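You operate a simulated robot arm through the tools that you are given. There is no shell and no other tool. Be economical: measure what you need, move in short steps, check, and stop when the job is done.

You run a simulated two-armed robot. Do the job below in one go: nothing can be reset, and whatever is moved stays where it is left.

JOB
Wipe up the spill on the worktop with the small towel and put it back.

The check looks at the end state, three seconds after you hand in, the way a careful person would. Anything else that was tipped, shoved, dropped, spilled or broken makes it a failure. Flat cloth is picked up by pressing the open fingertips on it (5 to 10 N) and closing them slowly along it; thin cloth reads only 2 to 8 mm in the jaws.

ROBOT AND FRAMES
Two 7-joint arms with two-finger parallel grippers on one trunk, on a base that drives. Base frame: it is fixed to the floor where the robot stands at the start and does not move with it; the origin is under the middle of the robot, x ahead of it, y to its left, z up; the surface under the hand at the start is at about z = 90. Units: cm, degrees, N and s.
The left shoulder is at the start at [7, 16.3, 114.5], the right one opposite. With the tool pointing down near the work surface each hand reaches from about 38 to 88 cm from the robot's upright axis, wherever it stands, measured 20 degrees to its own side. Places, roughly: small towel [50, 10, 90]. Payload 3.43 kg a hand.
The TCP of each hand is the grasp point between the finger pads, 3.4 cm short of the fingertips. In the tool frame z runs along the fingers and y along their closing line. Largest opening 12.8 cm; finger width 2.4, thickness 1.2; the body of the gripper, 4.8 by 13 cm, starts 9.6 cm behind the TCP.
Orientation is told as [roll, pitch, yaw] about the base's x, y, z axes, in that order, counted from this pose: with the fingers straight down and closing along the base's y, the tool's x points along the base's -x, its y along +y and its z along -z.

CONTROLS
- The arms move only by the tool move_arm. It takes "left_rows", "right_rows" or both (then of equal length, played together; a hand with none holds still); each is text: rows parted by semicolons, each of 7 numbers parted by spaces: the gripper command, from -1 (shut) to 1 (fully open), values between in proportion, then the shift along the tool's x, y, z in mm, then the turn, a rotation vector about the tool's x, y, z in degrees. In form: gripper x y z wx wy wz; .... A call has 1 to 8 rows; each row is the pose to reach, as a shift and turn from the pose commanded when the call began, along the tool's axes at that moment. Each row takes 0.2 s and may step no farther than 5 cm and 8.6 degrees from the row before; otherwise, or with a gripper value out of range, the whole call is refused. Where a pose cannot be reached the arm comes as near as it can. A force on the tool above 40 N (or 10 N above the force at the start of the call, whichever is more), or a blocked arm, ends the call early, and 0.2 s more pass. The fingers move at their own pace (about 15.3 cm/s each) and stop on an object; they squeeze with about 25 N. The grip force told is the motor's: it shows also when the fingers shut on nothing. Time passes only in rows, and 0.2 s behind the last, so rows that repeat a pose let the fingers close. It gives the time, the measured TCP pose, the force on the tool (base axes), the opening and the grip force at its end, in the units of the frame above (readings bear some noise), with the torque about the TCP (base axes, N m) and any sound that the robot's microphone picked up, and new pictures: "pictures" is both (left out), scene, wrist or none (wrist: the cameras of the hands that moved).
- Cameras (640 x 400 px; columns grow to the right, rows downward): "scene" is now at [11.87, 5.27, 136.28]; the picture's right is [0.63, -0.78, 0.00], its down [-0.50, -0.40, -0.77] and it looks along [0.60, 0.48, -0.64] (base axes); focal length 265 px, centre (320, 200). "left" rides on the left gripper at [7.6, 1.1, -16] in its tool frame; the picture's right is [-0.15, 0.99, 0.00], its down [-0.88, -0.13, -0.46] and it looks along [-0.45, -0.07, 0.89] (tool axes); focal length 234 px, centre (320, 200). "right" rides on the right gripper at [7.6, -1.1, -16] in its tool frame; the picture's right is [0.15, 0.99, 0.00], its down [-0.88, 0.13, -0.46] and it looks along [-0.45, 0.07, 0.89] (tool axes); focal length 234 px, centre (320, 200). There is no depth. A picture from a camera that has moved, and an enlarged one, comes with that camera's place and axes in the base frame and with its lens.
- move_column(by): slides the trunk up (or, below 0, down) by that many cm; the arms and the scene camera ride with it, the base frame stays. It gives what a move gives, with no picture.
- steer(legs): drives the robot by 1 to 6 legs, each [ahead, left, turn to the left] in cm, cm and degrees, along the robot's own axes; the way and the turn of a leg run together, so that a leg with both is an arc; at most 150 cm and 180 degrees a leg. The arms and the cameras ride along, it lands a little off, and it stops where it bumps. It gives what a move gives, and a new picture of the scene camera.
- turn_head(pan, tilt): turns the head with the scene camera to pan (to the left, within 86 degrees either way) and tilt (down, from -29 to 69), counted from straight ahead of the robot. It gives what a move gives, and a new picture of the scene camera.
- enlarge(camera, box): a new picture of the part [left, top, right, bottom] of that camera's present view, enlarged. The clock stands still meanwhile.
- finish_job(): hands the job in; it is judged then, once.

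Work in short steps. Places have to be worked out from the pictures, the camera data and where the tool is seen: move nearer, look again, correct. Check each grasp and each placing, and mend what went wrong. You have 120 turns and 260 pictures in all, those below and enlarged ones among them. Open the grippers and draw the arms clear of the work before you hand the job in, unless the task says otherwise; then end with one line.

The tools are called after "Emit:" as name(argument=value, ...) on one line, values as JSON. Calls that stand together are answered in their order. move_arm: Moves the arms, as the interface text tells. Its arguments: {"type":"object","properties":{"left_rows":{"type":"string"},"right_rows":{"type":"string"},"pictures":{"type":"string","enum":["both","scene","wrist","none"]}},"required":[]} The other tools are called the same way: move_column (by) slides the trunk up or down; steer (legs) drives the base; turn_head (pan, tilt) turns the head that bears the scene camera; enlarge (camera, box) takes an enlarged picture of a part of a camera's view; finish_job () hands the job in.

At the start:

```text
time_s: 0.0
left_ee_pos: [29.34, 43.03, 116.77]
left_ee_rot: [-0.1, 0.0, 0.0]
left_wrist_force: [0.1, 0.7, -0.2]
left_torque: [0.01, -0.02, 0.02]
left_grip_width: 12.82
left_finger_force: 0.0
right_ee_pos: [44.09, 1.2, 114.89]
right_ee_rot: [0.0, 0.0, 0.0]
right_wrist_force: [0.3, 0.1, -0.5]
right_torque: [0.0, 0.01, 0.02]
right_grip_width: 12.79
right_finger_force: 0.0
trunk travel left (down, up): [-62.5, 31.5]
robot x, y, heading: [-0.05, -0.12, 0.1]
head pan, tilt: [38.8, 40.0]
```

scene: 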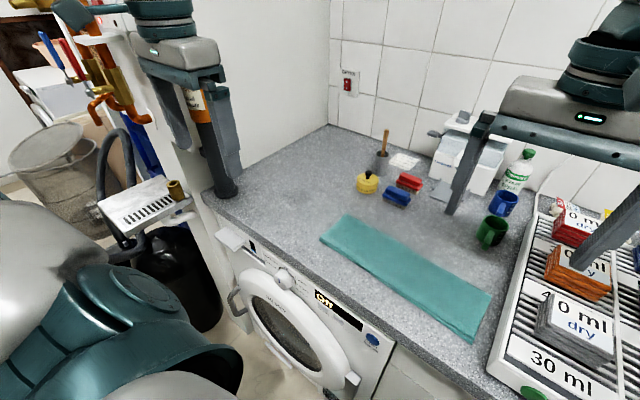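
right: 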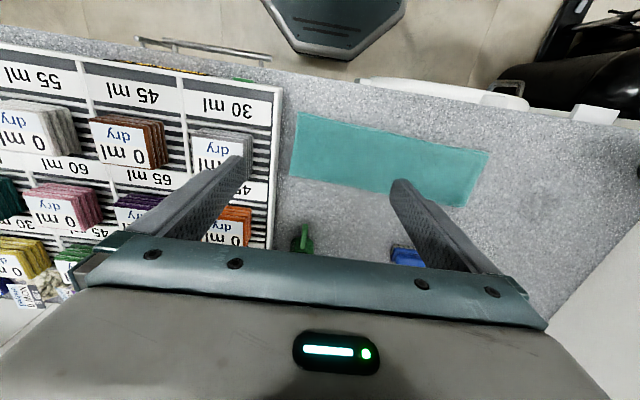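
left: 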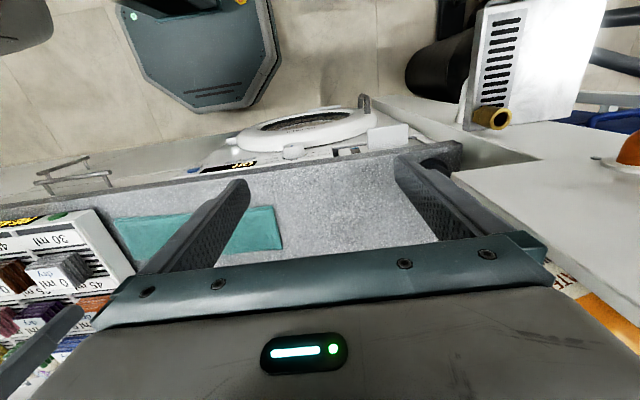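

I see a teal towel, a rack with labelled cloth stacks, and no spill that I can make out yet. I'll enlarge the scene to read the details.

Emit:
enlarge(camera="scene", box=[320, 110, 560, 260])

Emit:
enlarge(camera="scene", box=[440, 180, 640, 400])

Emit:
enlarge(camera="scene", box=[200, 120, 440, 270])

Emit:
turn_head(pan=-10, tilt=45)

```text
2.67 times, centred on (440, 185) of scene
camera zoom: at [11.87, 5.27, 136.28], right [0.63, -0.78, 0.0], down [-0.5, -0.4, -0.77], along [0.6, 0.48, -0.64], focal length 706 px, centre (0, 240)
```

zoom: 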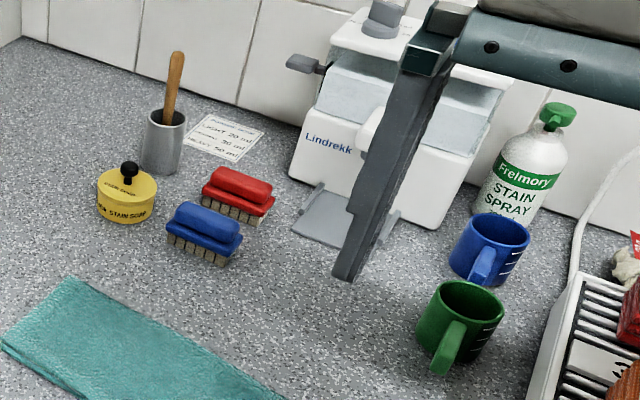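

```text
1.82 times, centred on (540, 290) of scene
camera zoom: at [11.87, 5.27, 136.28], right [0.63, -0.78, 0.0], down [-0.5, -0.4, -0.77], along [0.6, 0.48, -0.64], focal length 481 px, centre (-80, 36)
```

zoom: 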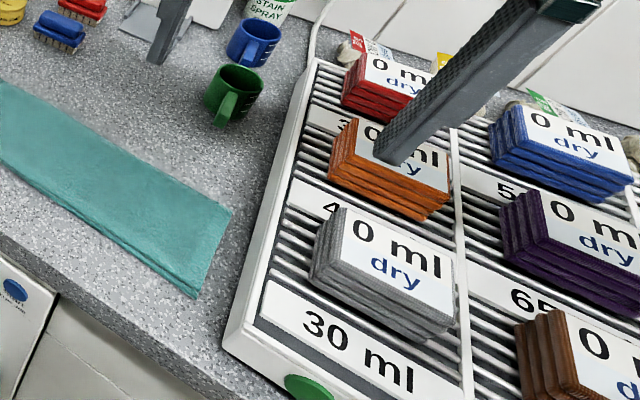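

```text
2.67 times, centred on (320, 195) of scene
camera zoom: at [11.87, 5.27, 136.28], right [0.63, -0.78, 0.0], down [-0.5, -0.4, -0.77], along [0.6, 0.48, -0.64], focal length 706 px, centre (320, 213)
```

zoom: 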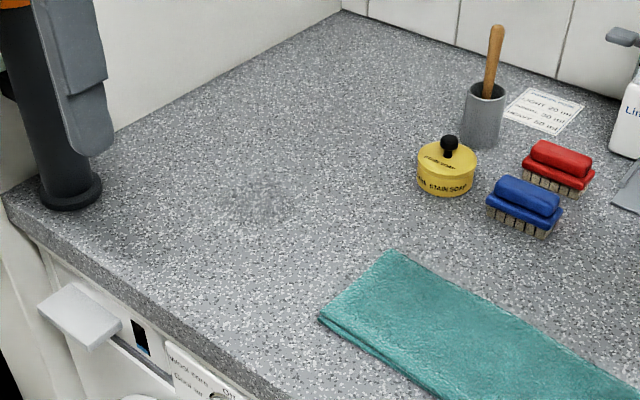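

```text
time_s: 1.2
left_ee_pos: [29.36, 42.97, 116.83]
left_ee_rot: [0.1, 0.0, 0.0]
left_wrist_force: [0.1, 0.3, 0.1]
left_torque: [-0.02, -0.01, 0.02]
left_grip_width: 12.8
left_finger_force: 0.1
right_ee_pos: [44.13, 1.3, 114.79]
right_ee_rot: [0.0, 0.2, -0.1]
right_wrist_force: [0.8, 0.2, 0.2]
right_torque: [-0.02, 0.01, 0.01]
right_grip_width: 12.8
right_finger_force: 0.0
trunk travel left (down, up): [-62.5, 31.5]
robot x, y, heading: [0.36, -0.07, -0.0]
head pan, tilt: [-10.0, 45.0]
camera scene: at [13.25, -1.46, 135.55], right [-0.17, -0.98, 0.0], down [-0.7, 0.12, -0.71], along [0.7, -0.12, -0.71], focal length 265 px, centre (320, 200)
```

scene: 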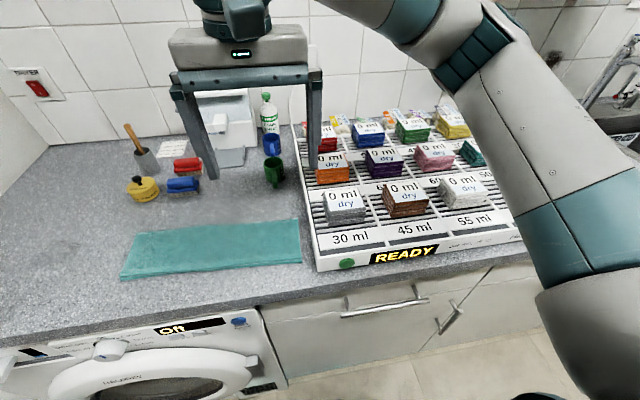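

The teal cloth at about [49, 12] is the small towel. The spill must be faint, so I'll look for it on the left part of the worktop.

Emit:
enlarge(camera="scene", box=[0, 140, 200, 320])

Emit:
enlarge(camera="scene", box=[100, 170, 340, 320])

Emit:
enlarge(camera="right", box=[260, 70, 640, 300])

Emit:
enlarge(camera="left", box=[80, 130, 520, 300])

```text
2.22 times, centred on (100, 230) of scene
camera zoom: at [13.25, -1.46, 135.55], right [-0.17, -0.98, 0.0], down [-0.7, 0.12, -0.71], along [0.7, -0.12, -0.71], focal length 588 px, centre (809, 133)
```

zoom: 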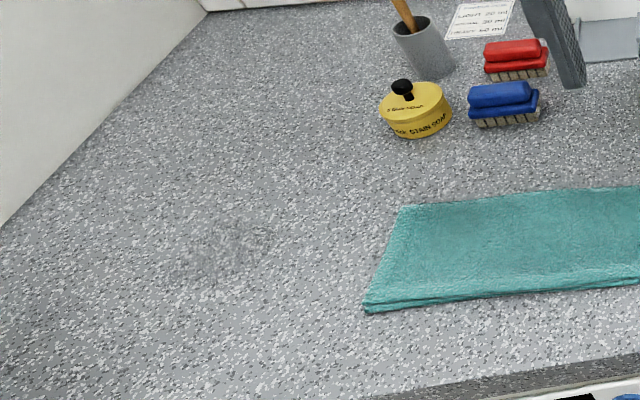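

```text
2.67 times, centred on (220, 245) of scene
camera zoom: at [13.25, -1.46, 135.55], right [-0.17, -0.98, 0.0], down [-0.7, 0.12, -0.71], along [0.7, -0.12, -0.71], focal length 706 px, centre (587, 80)
```

zoom: 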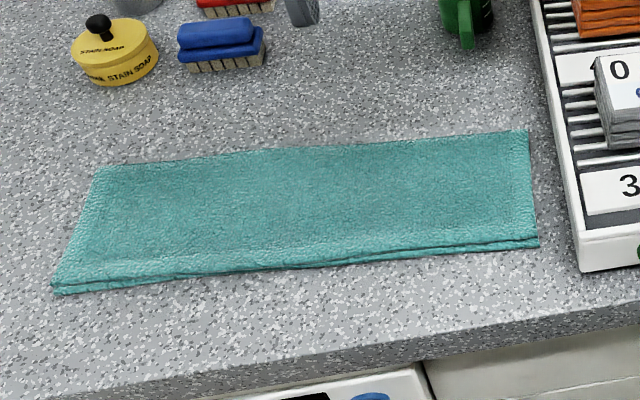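

```text
1.68 times, centred on (450, 185) of right
camera zoom: at [36.57, 0.0, 130.82], right [-0.15, 0.99, 0.0], down [0.88, 0.13, 0.45], along [0.45, 0.07, -0.89], focal length 394 px, centre (101, 225)
```

zoom: 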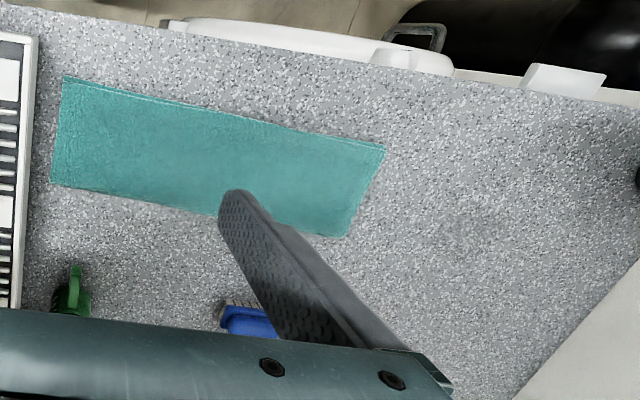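

```text
1.45 times, centred on (300, 215) of left
camera zoom: at [21.93, 44.19, 132.67], right [0.15, 0.99, 0.0], down [0.88, -0.13, 0.46], along [0.45, -0.07, -0.89], focal length 341 px, centre (349, 178)
```

zoom: 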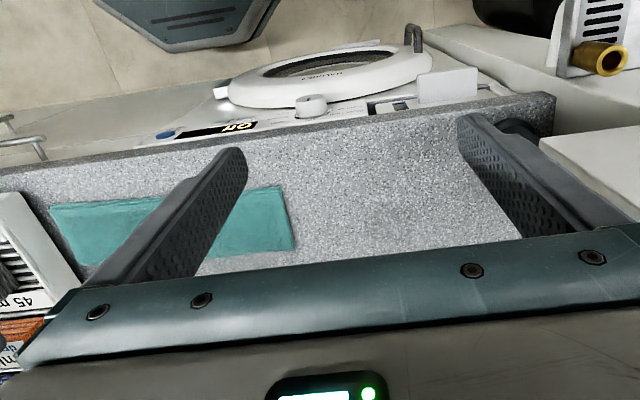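

A faint darker smudge near [51, 44] appears in both the scene and the right wrist view, so that is probably the spill. I'll bring the left wrist camera over it to measure it.

Emit:
move_arm(left_rows="1 -40 0 0 0 0 0;1 -80 0 0 0 0 0;1 -80 0 0 0 0 0", pictures="wrist")

Emit:
turn_head(pan=38, tilt=48)

```text
time_s: 2.0
left_ee_pos: [37.17, 43.15, 116.93]
left_ee_rot: [0.0, -0.1, 0.0]
left_wrist_force: [-0.5, -0.3, 0.2]
left_torque: [0.03, -0.06, 0.01]
left_grip_width: 12.81
left_finger_force: 0.1
right_ee_pos: [43.97, 1.28, 114.92]
right_ee_rot: [0.0, 0.0, 0.1]
right_wrist_force: [-0.7, 1.3, -0.2]
right_torque: [0.02, -0.02, -0.02]
right_grip_width: 12.79
right_finger_force: 0.0
trunk travel left (down, up): [-62.5, 31.5]
robot x, y, heading: [0.23, -0.2, 0.1]
head pan, tilt: [-10.0, 45.0]
camera left: at [29.64, 44.35, 132.7], right [0.15, 0.99, 0.0], down [0.88, -0.13, 0.46], along [0.45, -0.07, -0.89], focal length 234 px, centre (320, 200)
```

left: 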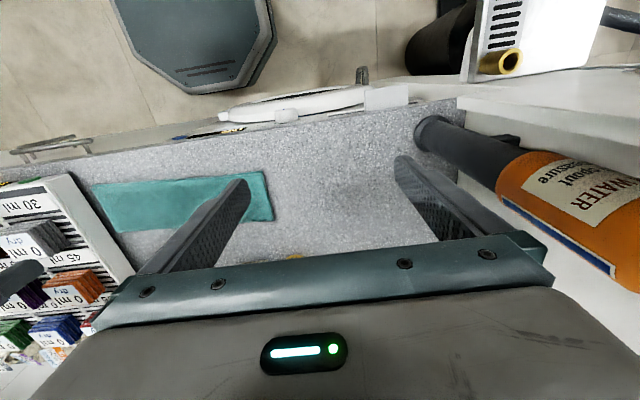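

```text
time_s: 3.1
left_ee_pos: [37.31, 43.14, 116.81]
left_ee_rot: [0.0, -0.1, 0.0]
left_wrist_force: [-0.4, -1.0, 0.5]
left_torque: [0.01, 0.01, -0.03]
left_grip_width: 12.77
left_finger_force: 0.1
right_ee_pos: [44.03, 1.21, 114.74]
right_ee_rot: [0.0, 0.1, 0.0]
right_wrist_force: [0.1, 0.1, 0.6]
right_torque: [0.0, -0.03, 0.02]
right_grip_width: 12.82
right_finger_force: 0.1
trunk travel left (down, up): [-62.5, 31.5]
robot x, y, heading: [0.01, 0.21, -0.3]
head pan, tilt: [38.0, 48.0]
camera scene: at [11.46, 4.79, 135.13], right [0.61, -0.79, 0.0], down [-0.59, -0.46, -0.67], along [0.53, 0.41, -0.74], focal length 265 px, centre (320, 200)
```

scene: 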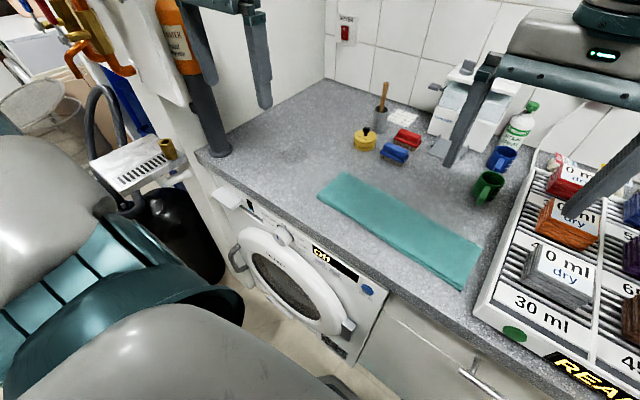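

The spill area should lie between the left fingers. I'll enlarge it to see the smudge's outline.

Emit:
enlarge(camera="left", box=[240, 120, 440, 250])

Emit:
enlarge(camera="scene", box=[210, 90, 390, 210])

```text
3.08 times, centred on (340, 185) of left
camera zoom: at [29.77, 44.31, 132.67], right [0.15, 0.99, 0.0], down [0.88, -0.13, 0.46], along [0.45, -0.07, -0.89], focal length 720 px, centre (258, 246)
```

zoom: 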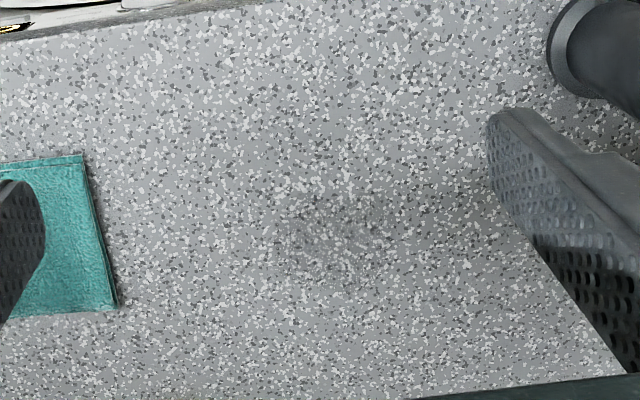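

```text
3.33 times, centred on (300, 150) of scene
camera zoom: at [11.46, 4.79, 135.13], right [0.61, -0.79, 0.0], down [-0.59, -0.46, -0.67], along [0.53, 0.41, -0.74], focal length 882 px, centre (387, 367)
```

zoom: 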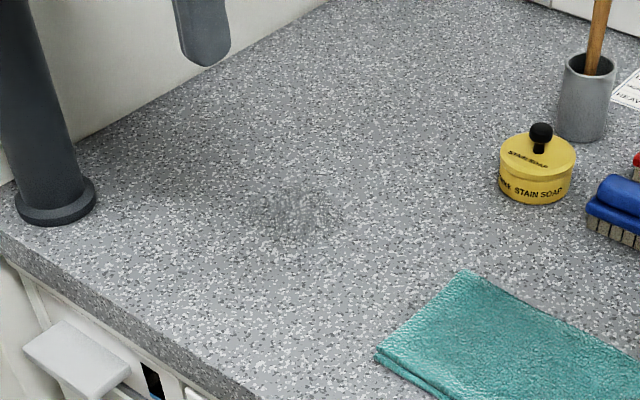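

The spill is about 8–10 cm across, centred near [52, 45.5]. The towel's corners are at about (41.5,-2.7), (43.4,31), (54.1,31) and (52.5,-3), and I'll put it back there. Both hands go above the towel's ends with the fingers part open.

Emit:
move_arm(left_rows="0.3 -19 -27 28 0 0 0;-0.2 -38 -54 57 0 0 0;-0.2 -57 -81 85 0 0 0;-0.2 -76 -108 113 0 0 0;-0.2 -95 -135 142 0 0 0;-0.2 -113 -161 170 0 0 0;-0.2 -113 -161 170 0 0 0", right_rows="0.3 -5 4 25 0 0 0;-0.2 -10 8 50 0 0 0;-0.2 -16 12 75 0 0 0;-0.2 -22 16 100 0 0 0;-0.2 -28 20 125 0 0 0;-0.2 -32 23 148 0 0 0;-0.2 -32 23 148 0 0 0")

```text
time_s: 4.7
left_ee_pos: [48.8, 26.94, 99.93]
left_ee_rot: [-0.1, 0.0, 0.1]
left_wrist_force: [0.1, 0.3, -0.7]
left_torque: [0.0, 0.0, 0.0]
left_grip_width: 5.12
left_finger_force: 0.0
right_ee_pos: [47.2, 3.46, 99.96]
right_ee_rot: [-0.1, 0.0, -0.1]
right_wrist_force: [0.2, -0.5, -0.2]
right_torque: [0.03, -0.05, 0.02]
right_grip_width: 5.11
right_finger_force: 0.1
trunk travel left (down, up): [-62.5, 31.5]
robot x, y, heading: [0.08, 0.05, 0.2]
head pan, tilt: [38.0, 48.0]
camera scene: at [11.31, 4.87, 135.14], right [0.62, -0.79, 0.0], down [-0.58, -0.46, -0.67], along [0.53, 0.41, -0.74], focal length 265 px, centre (320, 200)
camera right: at [39.64, 2.24, 115.92], right [-0.15, 0.99, 0.0], down [0.88, 0.13, 0.46], along [0.45, 0.07, -0.89], focal length 234 px, centre (320, 200)
camera left: at [41.22, 28.15, 115.67], right [0.15, 0.99, 0.0], down [0.88, -0.13, 0.46], along [0.45, -0.07, -0.89], focal length 234 px, centre (320, 200)
```

scene: 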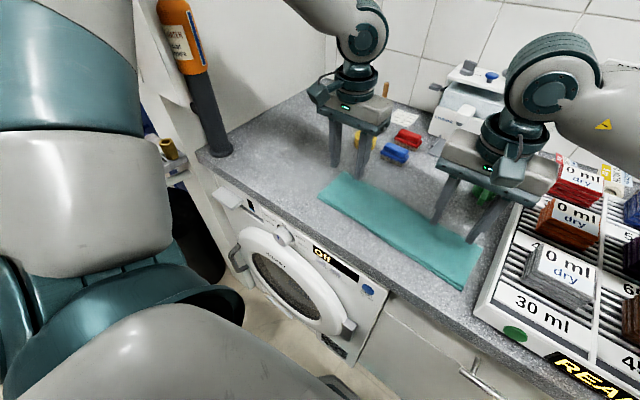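
right: 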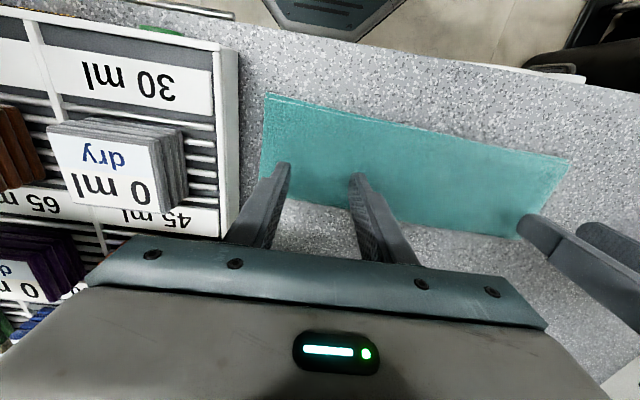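
left: 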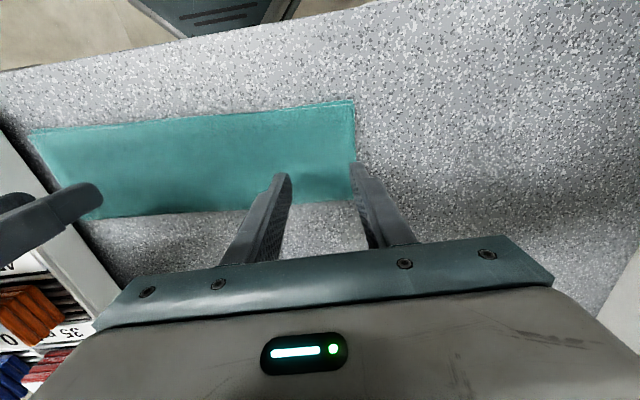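

Both hands are over the towel, with the left outer finger close to its end at y ≈ 31. I'll shift the left hand inward by 1.5 cm and lower both hands close to the cloth.

Emit:
move_arm(left_rows="-0.2 0 -15 20 0 0 0;-0.2 0 -15 40 0 0 0;-0.2 0 -15 50 0 0 0;-0.2 0 -15 54 0 0 0;-0.2 0 -15 58 0 0 0;-0.2 0 -15 58 0 0 0", right_rows="-0.2 0 0 20 0 0 0;-0.2 0 0 40 0 0 0;-0.2 0 0 50 0 0 0;-0.2 0 0 54 0 0 0;-0.2 0 0 58 0 0 0;-0.2 0 0 58 0 0 0", pictures="none")

```text
time_s: 6.1
left_ee_pos: [48.68, 25.47, 94.02]
left_ee_rot: [0.1, -0.2, 0.0]
left_wrist_force: [1.3, 0.1, 8.7]
left_torque: [0.01, -0.04, 0.0]
left_grip_width: 5.08
left_finger_force: 0.1
right_ee_pos: [47.23, 3.53, 94.29]
right_ee_rot: [0.0, 0.0, -0.1]
right_wrist_force: [1.6, 1.7, 1.5]
right_torque: [0.0, -0.06, 0.01]
right_grip_width: 5.11
right_finger_force: 0.0
trunk travel left (down, up): [-62.5, 31.5]
robot x, y, heading: [-0.0, -0.22, 0.1]
head pan, tilt: [38.0, 48.0]
```

The left hand presses at 8.7 N and the right hand barely touches. I'll lower the right slightly and then close both slowly.

Emit:
move_arm(right_rows="-0.2 0 0 2 0 0 0;-0.2 0 0 2 0 0 0", pictures="none")

Emit:
move_arm(left_rows="-0.3 0 0 0 0 0 0;-0.4 0 0 0 0 0 0;-0.5 0 0 0 0 0 0;-0.6 0 0 0 0 0 0;-0.7 0 0 0 0 0 0;-0.8 0 0 0 0 0 0;-0.9 0 0 0 0 0 0;-1 0 0 0 0 0 0", right_rows="-0.3 0 0 0 0 0 0;-0.4 0 0 0 0 0 0;-0.5 0 0 0 0 0 0;-0.6 0 0 0 0 0 0;-0.7 0 0 0 0 0 0;-0.8 0 0 0 0 0 0;-0.9 0 0 0 0 0 0;-1 0 0 0 0 0 0")

```text
time_s: 6.7
left_ee_pos: [48.73, 25.41, 94.05]
left_ee_rot: [0.0, -0.1, 0.0]
left_wrist_force: [2.7, -0.1, 9.5]
left_torque: [0.01, -0.06, -0.01]
left_grip_width: 5.11
left_finger_force: 0.0
right_ee_pos: [47.22, 3.55, 94.03]
right_ee_rot: [0.0, 0.0, 0.0]
right_wrist_force: [-0.1, 0.7, 5.5]
right_torque: [0.04, 0.03, 0.0]
right_grip_width: 5.11
right_finger_force: 0.1
trunk travel left (down, up): [-62.5, 31.5]
robot x, y, heading: [-0.22, -0.09, 0.1]
head pan, tilt: [38.0, 48.0]
```

```text
time_s: 8.5
left_ee_pos: [48.63, 25.34, 94.05]
left_ee_rot: [0.0, -0.1, 0.1]
left_wrist_force: [0.1, -8.3, 8.4]
left_torque: [-0.26, 0.02, -0.02]
left_grip_width: 0.88
left_finger_force: 25.2
right_ee_pos: [47.22, 3.52, 94.12]
right_ee_rot: [0.1, -0.1, -0.1]
right_wrist_force: [0.2, 7.5, 7.2]
right_torque: [0.31, -0.05, 0.02]
right_grip_width: 0.34
right_finger_force: 25.3
trunk travel left (down, up): [-62.5, 31.5]
robot x, y, heading: [0.02, -0.07, 0.0]
head pan, tilt: [38.0, 48.0]
camera scene: at [11.33, 4.74, 135.15], right [0.62, -0.79, 0.0], down [-0.58, -0.46, -0.67], along [0.53, 0.41, -0.74], focal length 265 px, centre (320, 200)
camera right: at [39.62, 2.3, 110.08], right [-0.15, 0.99, 0.0], down [0.88, 0.13, 0.46], along [0.45, 0.07, -0.89], focal length 234 px, centre (320, 200)
camera left: at [41.14, 26.58, 109.87], right [0.15, 0.99, 0.0], down [0.88, -0.13, 0.46], along [0.45, -0.07, -0.89], focal length 234 px, centre (320, 200)
```

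scene: 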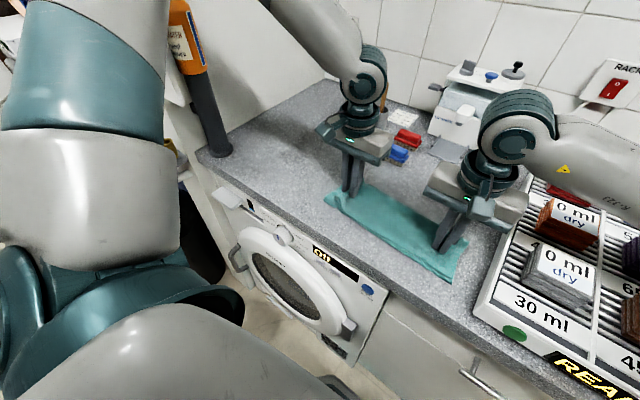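
right: 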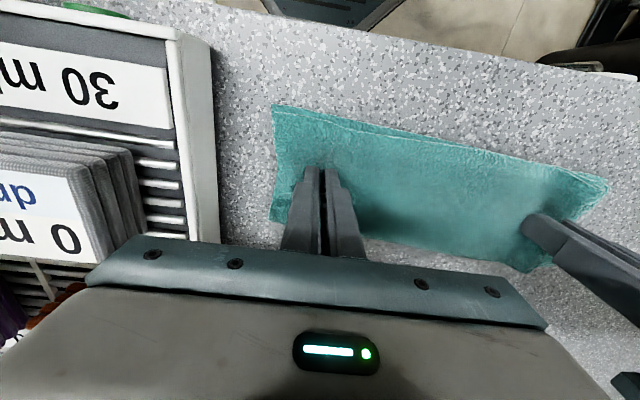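
left: 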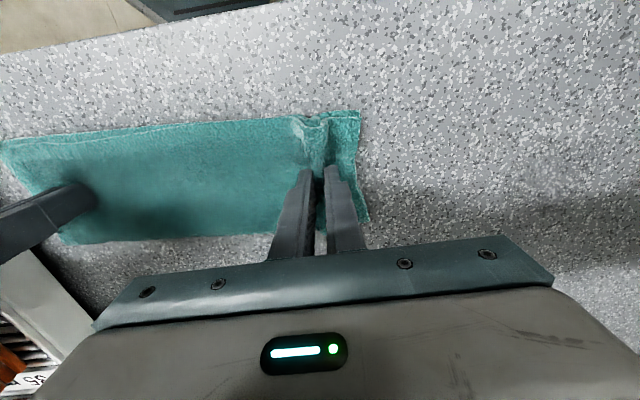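

Both grips hold cloth, at 8.8 mm and 3.4 mm. I'll lift both hands together by 5 cm and check.

Emit:
move_arm(left_rows="-1 0 0 -10 0 0 0;-1 0 0 -20 0 0 0;-1 0 0 -35 0 0 0;-1 0 0 -50 0 0 0;-1 0 0 -50 0 0 0;-1 0 0 -50 0 0 0", right_rows="-1 0 0 -10 0 0 0;-1 0 0 -20 0 0 0;-1 0 0 -35 0 0 0;-1 0 0 -50 0 0 0;-1 0 0 -50 0 0 0;-1 0 0 -50 0 0 0")

```text
time_s: 9.9
left_ee_pos: [48.77, 25.39, 98.87]
left_ee_rot: [0.1, -0.1, 0.0]
left_wrist_force: [-0.4, -6.8, 0.1]
left_torque: [-0.26, 0.0, 0.02]
left_grip_width: 0.87
left_finger_force: 24.7
right_ee_pos: [47.14, 3.61, 99.13]
right_ee_rot: [0.0, 0.0, 0.0]
right_wrist_force: [0.5, 6.4, -0.3]
right_torque: [0.24, 0.02, 0.01]
right_grip_width: 0.34
right_finger_force: 25.2
trunk travel left (down, up): [-62.5, 31.5]
robot x, y, heading: [0.1, 0.28, -0.2]
head pan, tilt: [38.0, 48.0]
camera scene: at [11.44, 4.79, 135.13], right [0.62, -0.79, 0.0], down [-0.59, -0.46, -0.67], along [0.53, 0.41, -0.74], focal length 265 px, centre (320, 200)
camera right: at [39.7, 2.3, 115.05], right [-0.15, 0.99, 0.0], down [0.88, 0.13, 0.46], along [0.45, 0.07, -0.89], focal length 234 px, centre (320, 200)
camera left: at [41.18, 26.56, 114.8], right [0.15, 0.99, 0.0], down [0.88, -0.13, 0.46], along [0.45, -0.07, -0.89], focal length 234 px, centre (320, 200)
```

scene: 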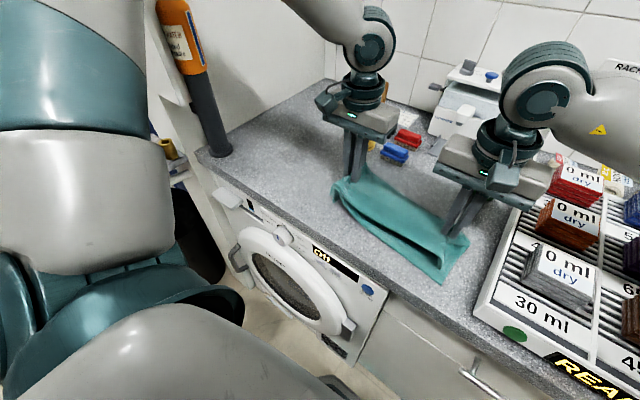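
right: 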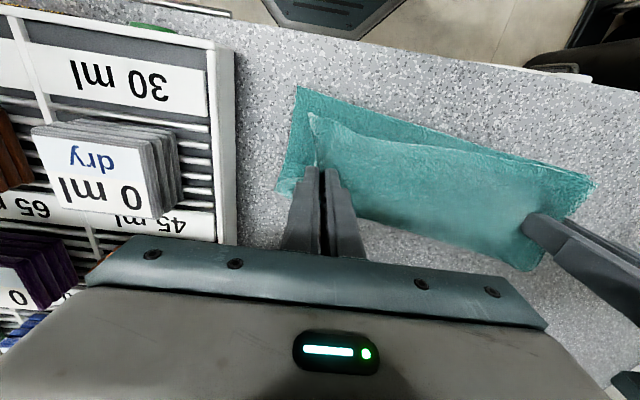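
left: 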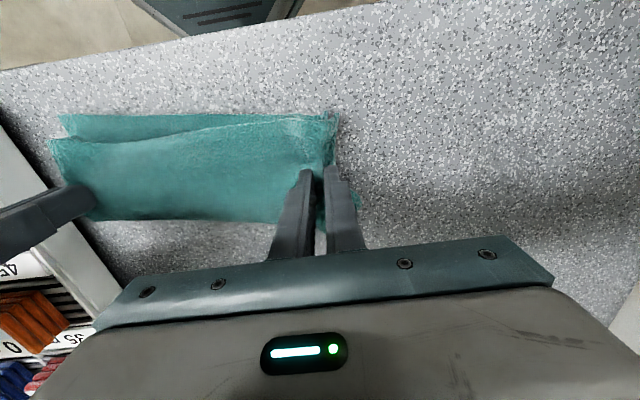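

The right hand caught only the upper layer of the folded towel, while the left caught both. I'll lower both, open only the right, and press harder there.

Emit:
move_arm(left_rows="-1 0 0 15 0 0 0;-1 0 0 30 0 0 0;-1 0 0 42 0 0 0;-1 0 0 49 0 0 0;-1 0 0 49 0 0 0;-1 0 0 49 0 0 0", right_rows="-1 0 0 15 0 0 0;-1 0 0 30 0 0 0;-1 0 0 42 0 0 0;-1 0 0 49 0 0 0;-1 0 0 49 0 0 0;-0.2 0 0 49 0 0 0", pictures="none")

Emit:
move_arm(right_rows="-0.1 0 0 -10 0 0 0;-0.1 0 0 -10 0 0 0;-0.1 0 0 0 0 0 0;-0.1 0 0 3 0 0 0;-0.1 0 0 4 0 0 0;-0.1 0 0 4 0 0 0", pictures="wrist")

```text
time_s: 11.3
left_ee_pos: [48.64, 25.46, 94.32]
left_ee_rot: [-0.1, -0.1, 0.0]
left_wrist_force: [1.6, -2.1, 9.2]
left_torque: [0.01, -0.02, 0.0]
left_grip_width: 0.85
left_finger_force: 25.5
right_ee_pos: [47.15, 3.41, 94.17]
right_ee_rot: [0.1, 0.0, 0.1]
right_wrist_force: [1.0, 3.4, 7.0]
right_torque: [0.0, -0.01, 0.0]
right_grip_width: 4.82
right_finger_force: 0.1
trunk travel left (down, up): [-62.5, 31.5]
robot x, y, heading: [0.23, -0.31, 0.2]
head pan, tilt: [38.0, 48.0]
```

```text
time_s: 12.7
left_ee_pos: [48.5, 25.55, 94.31]
left_ee_rot: [0.0, -0.1, 0.0]
left_wrist_force: [1.5, 0.1, 6.1]
left_torque: [0.07, -0.08, -0.03]
left_grip_width: 0.87
left_finger_force: 25.0
right_ee_pos: [46.94, 3.49, 94.07]
right_ee_rot: [0.1, -0.2, 0.0]
right_wrist_force: [-0.1, 0.0, 24.8]
right_torque: [-0.04, -0.14, -0.01]
right_grip_width: 5.77
right_finger_force: 0.0
trunk travel left (down, up): [-62.5, 31.5]
robot x, y, heading: [0.16, -0.03, 0.1]
head pan, tilt: [38.0, 48.0]
camera right: at [39.58, 2.23, 109.87], right [-0.15, 0.99, 0.0], down [0.88, 0.13, 0.46], along [0.45, 0.07, -0.89], focal length 234 px, centre (320, 200)
```

right: 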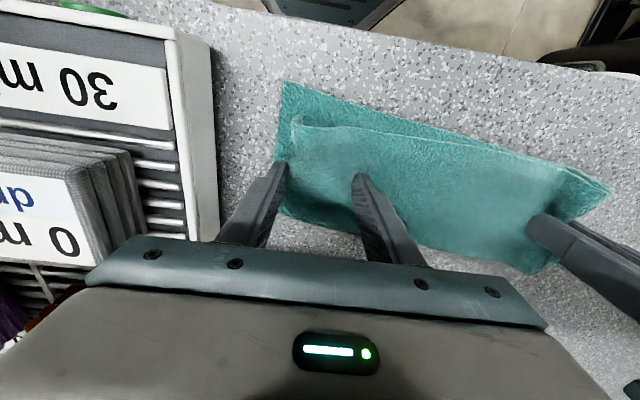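

Force is 25 N, which is too high. I'll back off 2 mm and close slowly.

Emit:
move_arm(right_rows="-0.1 0 0 -2 0 0 0;-0.25 0 0 -2 0 0 0;-0.4 0 0 -2 0 0 0;-0.55 0 0 -2 0 0 0;-0.7 0 0 -2 0 0 0;-0.85 0 0 -2 0 0 0;-1 0 0 -2 0 0 0;-1 0 0 -2 0 0 0", pictures="wrist")

```text
time_s: 14.5
left_ee_pos: [48.65, 25.34, 94.13]
left_ee_rot: [-0.1, 0.0, 0.0]
left_wrist_force: [-1.0, -4.9, 9.0]
left_torque: [-0.11, 0.09, -0.02]
left_grip_width: 0.84
left_finger_force: 25.2
right_ee_pos: [47.24, 3.52, 93.97]
right_ee_rot: [0.1, 0.0, 0.1]
right_wrist_force: [-0.3, 6.0, 8.2]
right_torque: [0.25, -0.07, -0.05]
right_grip_width: 0.88
right_finger_force: 24.8
trunk travel left (down, up): [-62.5, 31.5]
robot x, y, heading: [-0.2, 0.34, 0.1]
head pan, tilt: [38.0, 48.0]
camera right: at [39.66, 2.29, 109.98], right [-0.15, 0.99, 0.0], down [0.88, 0.13, 0.46], along [0.45, 0.07, -0.89], focal length 234 px, centre (320, 200)
```

right: 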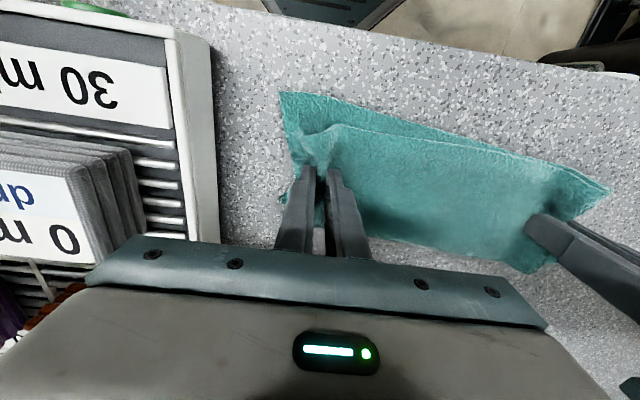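

The right grip now reads 8.8 mm, so both layers are held. I'll lift both hands 5 cm.

Emit:
move_arm(left_rows="-1 0 0 -10 0 0 0;-1 0 0 -20 0 0 0;-1 0 0 -35 0 0 0;-1 0 0 -50 0 0 0;-1 0 0 -50 0 0 0;-1 0 0 -50 0 0 0", right_rows="-1 0 0 -10 0 0 0;-1 0 0 -20 0 0 0;-1 0 0 -35 0 0 0;-1 0 0 -50 0 0 0;-1 0 0 -50 0 0 0;-1 0 0 -50 0 0 0")

```text
time_s: 15.9
left_ee_pos: [48.63, 25.56, 99.1]
left_ee_rot: [0.0, 0.0, 0.0]
left_wrist_force: [1.3, -4.2, -0.2]
left_torque: [-0.15, 0.01, 0.02]
left_grip_width: 0.85
left_finger_force: 24.8
right_ee_pos: [47.11, 3.65, 98.83]
right_ee_rot: [0.0, -0.1, 0.0]
right_wrist_force: [-0.5, 5.8, 0.1]
right_torque: [0.19, -0.03, -0.03]
right_grip_width: 0.86
right_finger_force: 25.0
trunk travel left (down, up): [-62.5, 31.5]
robot x, y, heading: [-0.25, 0.09, 0.2]
head pan, tilt: [38.0, 48.0]
camera scene: at [11.44, 4.8, 135.13], right [0.62, -0.79, 0.0], down [-0.59, -0.46, -0.67], along [0.53, 0.41, -0.74], focal length 265 px, centre (320, 200)
camera right: at [39.66, 2.41, 114.92], right [-0.15, 0.99, 0.0], down [0.88, 0.13, 0.46], along [0.45, 0.07, -0.89], focal length 234 px, centre (320, 200)
camera left: at [41.08, 26.64, 114.97], right [0.15, 0.99, 0.0], down [0.88, -0.13, 0.46], along [0.45, -0.07, -0.89], focal length 234 px, centre (320, 200)
```

scene: 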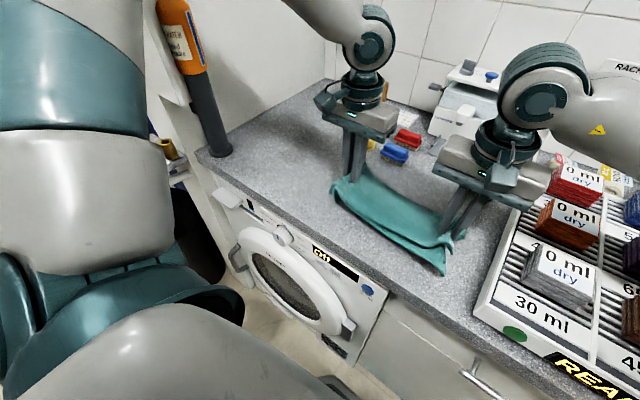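
right: 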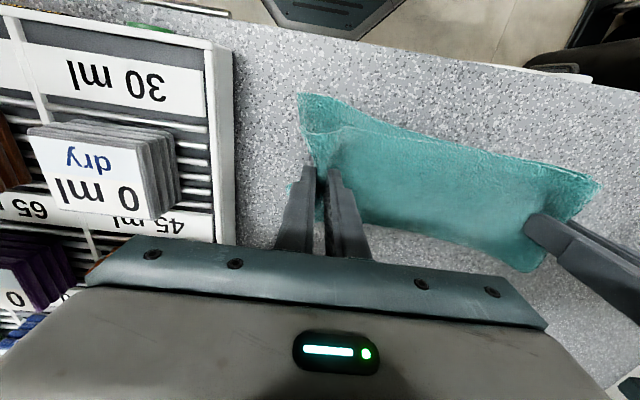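
left: 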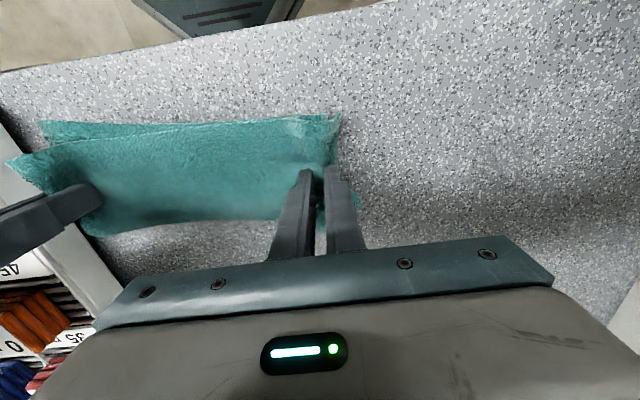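

The whole towel hangs between the hands. I'll carry it left together, so the left pinch is over the spill at about (52, 46).

Emit:
move_arm(left_rows="-1 -5 35 -5 0 0 0;-1 -11 70 -5 0 0 0;-1 -17 105 -5 0 0 0;-1 -23 140 -5 0 0 0;-1 -29 175 -5 0 0 0;-1 -34 205 -5 0 0 0;-1 -34 205 -5 0 0 0", right_rows="-1 -5 35 -5 0 0 0;-1 -11 70 -5 0 0 0;-1 -17 105 -5 0 0 0;-1 -23 140 -5 0 0 0;-1 -29 175 -5 0 0 0;-1 -34 205 -5 0 0 0;-1 -34 205 -5 0 0 0")

```text
time_s: 17.7
left_ee_pos: [52.27, 42.63, 99.88]
left_ee_rot: [1.5, 0.8, -1.6]
left_wrist_force: [0.3, -1.2, -1.0]
left_torque: [-0.02, -0.03, 0.06]
left_grip_width: 0.86
left_finger_force: 24.9
right_ee_pos: [50.51, 21.09, 99.66]
right_ee_rot: [1.1, 0.1, -0.9]
right_wrist_force: [0.5, 1.2, 0.0]
right_torque: [0.08, 0.02, -0.03]
right_grip_width: 0.84
right_finger_force: 25.2
trunk travel left (down, up): [-62.5, 31.5]
robot x, y, heading: [-0.51, -0.61, -1.0]
head pan, tilt: [38.0, 48.0]
stopped in row 7 (left hand): the arm was blocked; the commanded pose is now the measured one
camera scene: at [11.17, 1.9, 135.11], right [0.6, -0.8, -0.02], down [-0.59, -0.44, -0.68], along [0.53, 0.42, -0.74], focal length 265 px, centre (320, 200)
camera right: at [43.03, 19.82, 115.79], right [-0.13, 0.99, 0.02], down [0.88, 0.11, 0.46], along [0.45, 0.08, -0.89], focal length 234 px, centre (320, 200)
camera left: at [45.02, 43.56, 115.83], right [0.18, 0.98, 0.02], down [0.88, -0.17, 0.44], along [0.44, -0.06, -0.9], focal length 234 px, centre (320, 200)
```

scene: 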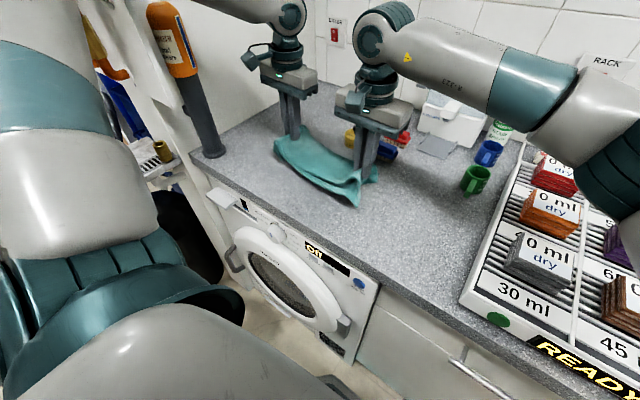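
right: 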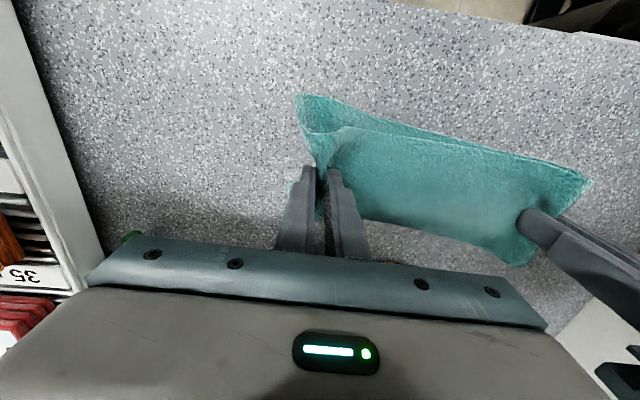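
left: 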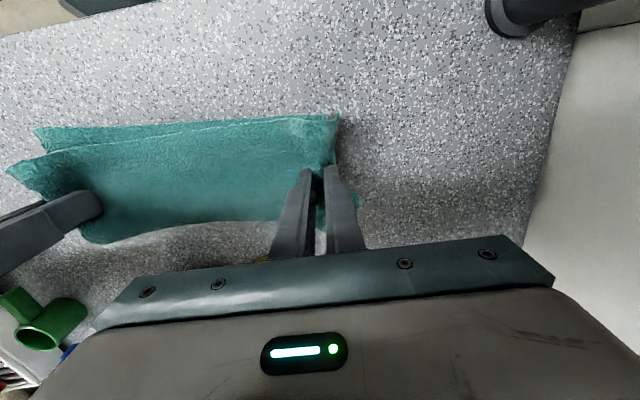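

The left arm was blocked, probably by the elbow meeting something on the left. I'll back both hands off 3 cm and look at that side.

Emit:
move_arm(left_rows="-1 0 -15 0 0 0 0;-1 0 -30 0 0 0 0;-1 0 -30 0 0 0 0", right_rows="-1 0 -15 0 0 0 0;-1 0 -30 0 0 0 0;-1 0 -30 0 0 0 0", pictures="none")

Emit:
turn_head(pan=80, tilt=20)

```text
time_s: 18.5
left_ee_pos: [51.46, 41.39, 100.01]
left_ee_rot: [0.8, 0.2, -0.8]
left_wrist_force: [0.6, -2.2, 0.2]
left_torque: [-0.04, -0.02, -0.02]
left_grip_width: 0.86
left_finger_force: 25.2
right_ee_pos: [49.84, 19.76, 100.22]
right_ee_rot: [0.7, -0.3, -0.4]
right_wrist_force: [-0.4, 2.0, 0.1]
right_torque: [0.07, 0.0, -0.02]
right_grip_width: 0.83
right_finger_force: 25.1
trunk travel left (down, up): [-62.5, 31.5]
robot x, y, heading: [-0.2, -0.24, -0.5]
head pan, tilt: [38.0, 48.0]
```

```text
time_s: 19.6
left_ee_pos: [51.48, 41.23, 99.99]
left_ee_rot: [0.8, 0.0, -0.9]
left_wrist_force: [-0.3, -2.4, 0.2]
left_torque: [-0.05, 0.02, 0.0]
left_grip_width: 0.85
left_finger_force: 25.0
right_ee_pos: [49.78, 19.72, 100.07]
right_ee_rot: [0.6, -0.4, -0.5]
right_wrist_force: [-1.1, 1.9, 0.0]
right_torque: [0.05, 0.0, -0.06]
right_grip_width: 0.85
right_finger_force: 25.0
trunk travel left (down, up): [-62.5, 31.5]
robot x, y, heading: [-0.54, 0.06, -0.4]
head pan, tilt: [80.0, 20.0]
camera scene: at [5.71, 7.69, 139.57], right [0.98, -0.18, 0.01], down [-0.06, -0.33, -0.94], along [0.17, 0.93, -0.33], focal length 265 px, centre (320, 200)
```

scene: 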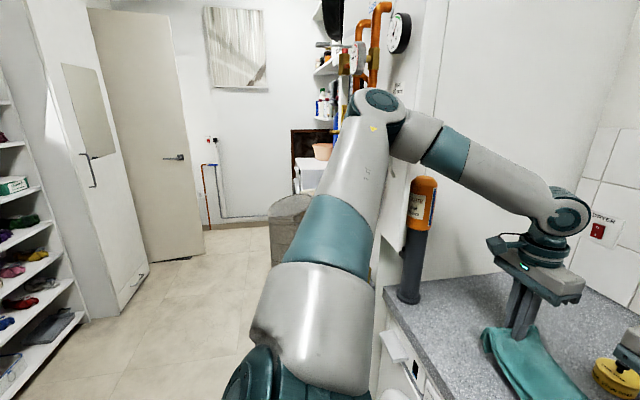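

The left elbow is at the end of the wall beside the pipework. I'll back the hands off another 4 cm and zoom in on the elbow.

Emit:
move_arm(left_rows="-1 0 -20 0 0 0 0;-1 0 -40 0 0 0 0;-1 0 -40 0 0 0 0", right_rows="-1 0 -20 0 0 0 0;-1 0 -40 0 0 0 0;-1 0 -40 0 0 0 0", pictures="none")

Emit:
enlarge(camera="scene", box=[290, 0, 490, 320])

```text
time_s: 20.4
left_ee_pos: [50.61, 38.79, 99.68]
left_ee_rot: [-0.2, -0.2, -0.6]
left_wrist_force: [-1.5, -3.4, 0.7]
left_torque: [-0.08, -0.01, -0.01]
left_grip_width: 0.83
left_finger_force: 24.8
right_ee_pos: [49.07, 17.02, 100.1]
right_ee_rot: [-0.2, -0.8, -0.3]
right_wrist_force: [0.0, 3.9, 0.2]
right_torque: [0.17, 0.01, -0.04]
right_grip_width: 0.83
right_finger_force: 24.7
trunk travel left (down, up): [-62.5, 31.5]
robot x, y, heading: [-0.4, -0.05, -0.5]
head pan, tilt: [80.0, 20.0]
```

```text
1.25 times, centred on (390, 160) of scene
camera zoom: at [4.86, 9.59, 139.43], right [0.98, -0.18, 0.01], down [-0.05, -0.34, -0.94], along [0.17, 0.92, -0.34], focal length 331 px, centre (232, 250)
```

zoom: 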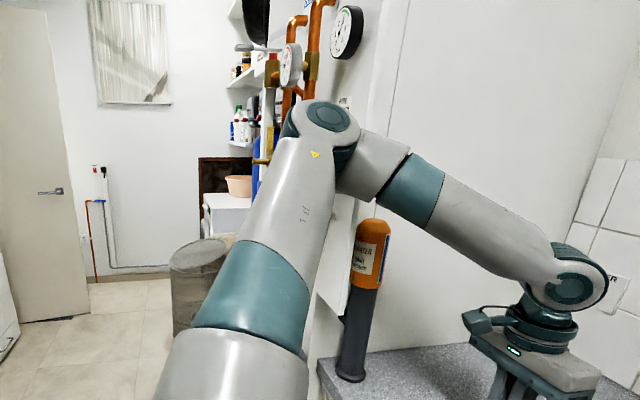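

The elbow needs more room. With the towel held 5 cm up, I'll drive the robot 8 cm right and 6 cm back so the left arm stretches out more.

Emit:
steer(legs=[[0, -8, 0], [-6, 0, 0]])

Emit:
turn_head(pan=42, tilt=40)

```text
time_s: 22.1
left_ee_pos: [46.14, 30.3, 99.16]
left_ee_rot: [0.3, 0.6, -0.9]
left_wrist_force: [0.2, -2.6, -0.3]
left_torque: [-0.05, 0.01, 0.02]
left_grip_width: 0.83
left_finger_force: 25.5
right_ee_pos: [44.44, 8.61, 99.4]
right_ee_rot: [0.1, 0.1, -0.6]
right_wrist_force: [-0.2, 2.7, -0.7]
right_torque: [0.1, -0.03, -0.02]
right_grip_width: 0.85
right_finger_force: 24.9
trunk travel left (down, up): [-62.5, 31.5]
robot x, y, heading: [-6.08, -7.89, -0.4]
head pan, tilt: [80.0, 20.0]
camera scene: at [0.74, 1.1, 139.4], right [0.98, -0.18, 0.0], down [-0.06, -0.34, -0.94], along [0.17, 0.92, -0.34], focal length 265 px, centre (320, 200)
```

scene: 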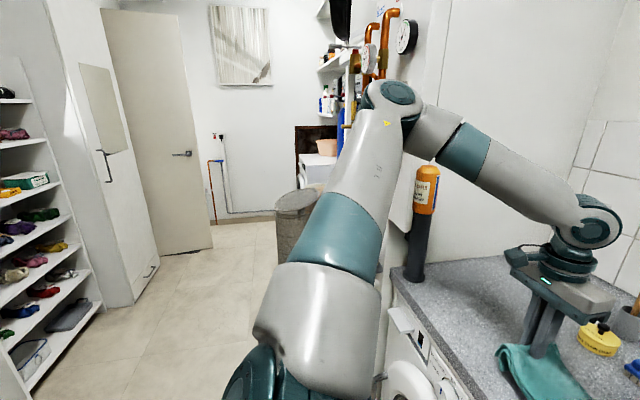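

```text
time_s: 23.1
left_ee_pos: [46.15, 30.33, 99.19]
left_ee_rot: [0.2, 0.6, -0.9]
left_wrist_force: [0.1, -3.1, -0.1]
left_torque: [-0.08, 0.0, 0.01]
left_grip_width: 0.85
left_finger_force: 24.7
right_ee_pos: [44.46, 8.6, 99.44]
right_ee_rot: [0.0, 0.1, -0.6]
right_wrist_force: [1.0, 2.2, -0.1]
right_torque: [0.09, -0.01, -0.04]
right_grip_width: 0.82
right_finger_force: 24.9
trunk travel left (down, up): [-62.5, 31.5]
robot x, y, heading: [-6.56, -8.06, -0.4]
head pan, tilt: [42.0, 40.0]
camera scene: at [5.33, -2.35, 136.27], right [0.66, -0.75, 0.0], down [-0.48, -0.43, -0.77], along [0.57, 0.51, -0.64], focal length 265 px, centre (320, 200)
```

scene: 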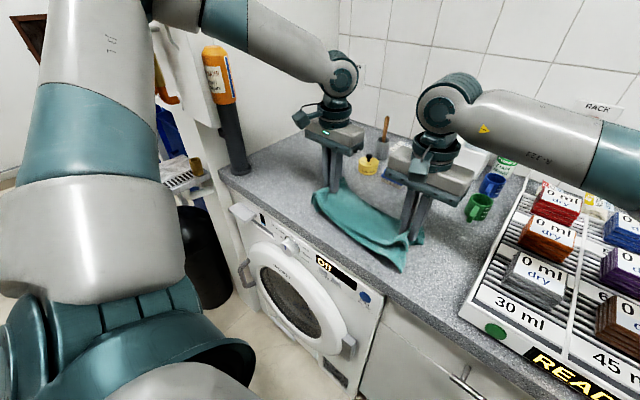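

The clearance looks better now. I'll move both hands forward and left toward the spill in smaller steps.

Emit:
move_arm(left_rows="-1 -12 20 0 0 0 0;-1 -24 45 0 0 0 0;-1 -34 70 0 0 0 0;-1 -44 95 0 0 0 0;-1 -54 120 0 0 0 0;-1 -58 130 0 0 0 0;-1 -58 130 0 0 0 0", right_rows="-1 -12 20 0 0 0 0;-1 -24 45 0 0 0 0;-1 -34 70 0 0 0 0;-1 -44 95 0 0 0 0;-1 -54 120 0 0 0 0;-1 -58 130 0 0 0 0;-1 -58 130 0 0 0 0")

```text
time_s: 24.7
left_ee_pos: [52.26, 43.15, 99.08]
left_ee_rot: [-0.1, 0.6, -0.9]
left_wrist_force: [-3.8, -31.4, 0.0]
left_torque: [-1.23, 0.09, 0.05]
left_grip_width: 1.08
left_finger_force: 25.0
right_ee_pos: [49.79, 19.61, 99.52]
right_ee_rot: [0.3, 0.0, -0.5]
right_wrist_force: [2.7, 32.2, -0.9]
right_torque: [1.17, -0.14, -0.09]
right_grip_width: 1.02
right_finger_force: 24.8
right hand out of reach, approached as far as the arm can: row 5, 6, 7
trunk travel left (down, up): [-62.5, 31.5]
robot x, y, heading: [-6.17, -8.21, -0.6]
head pan, tilt: [42.0, 40.0]
camera scene: at [5.31, -2.3, 136.27], right [0.66, -0.75, 0.0], down [-0.48, -0.43, -0.77], along [0.57, 0.51, -0.64], focal length 265 px, centre (320, 200)
camera right: at [42.42, 18.45, 115.53], right [-0.14, 0.99, 0.01], down [0.88, 0.12, 0.46], along [0.45, 0.07, -0.89], focal length 234 px, centre (320, 200)
camera left: at [44.77, 44.45, 115.11], right [0.16, 0.99, 0.0], down [0.88, -0.14, 0.45], along [0.44, -0.07, -0.89], focal length 234 px, centre (320, 200)
```

scene: 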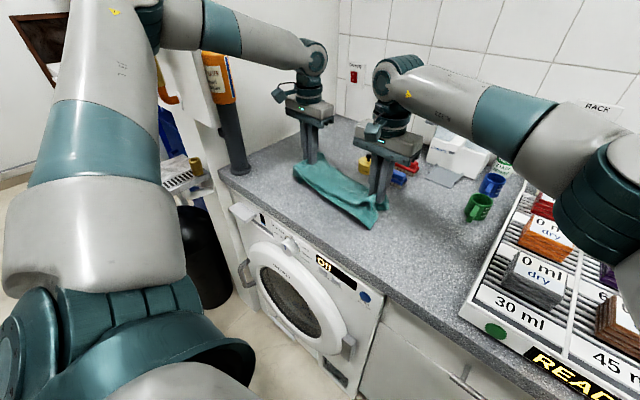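
right: 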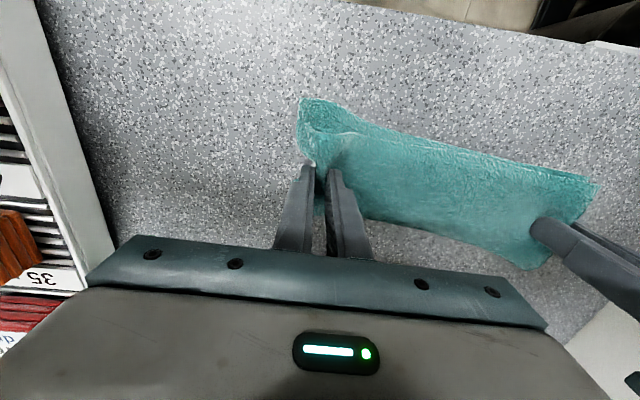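
left: 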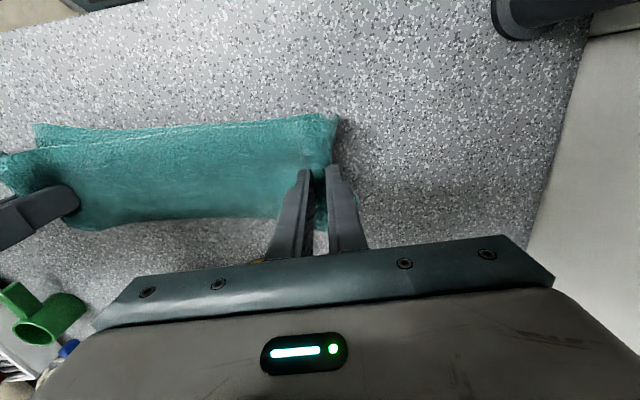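

The right arm is at its reach limit and the towel is taut at about 32 N. I'll ease the left hand back, then tilt the right hand so its fingers point left, which gains reach.

Emit:
move_arm(left_rows="-1 0 -10 0 0 0 0;-1 0 -20 0 0 0 0;-1 0 -20 0 0 0 0;-1 0 -20 0 0 0 0;-1 0 -20 0 0 0 0", right_rows="-1 0 0 0 0 0 0;-1 0 0 0 -7 0 0;-1 0 0 0 -14 0 0;-1 0 0 0 -20 0 0;-1 0 0 0 -20 0 0", pictures="none")

```text
time_s: 25.9
left_ee_pos: [52.16, 41.3, 99.28]
left_ee_rot: [0.1, 0.5, -1.0]
left_wrist_force: [-0.5, -0.1, -1.3]
left_torque: [0.01, 0.01, 0.02]
left_grip_width: 0.81
left_finger_force: 25.3
right_ee_pos: [49.93, 19.43, 99.59]
right_ee_rot: [20.1, 0.0, -0.7]
right_wrist_force: [-0.2, 0.6, -0.2]
right_torque: [-0.08, -0.03, 0.01]
right_grip_width: 0.74
right_finger_force: 24.5
trunk travel left (down, up): [-62.5, 31.5]
robot x, y, heading: [-6.08, -7.64, -0.7]
head pan, tilt: [42.0, 40.0]
```

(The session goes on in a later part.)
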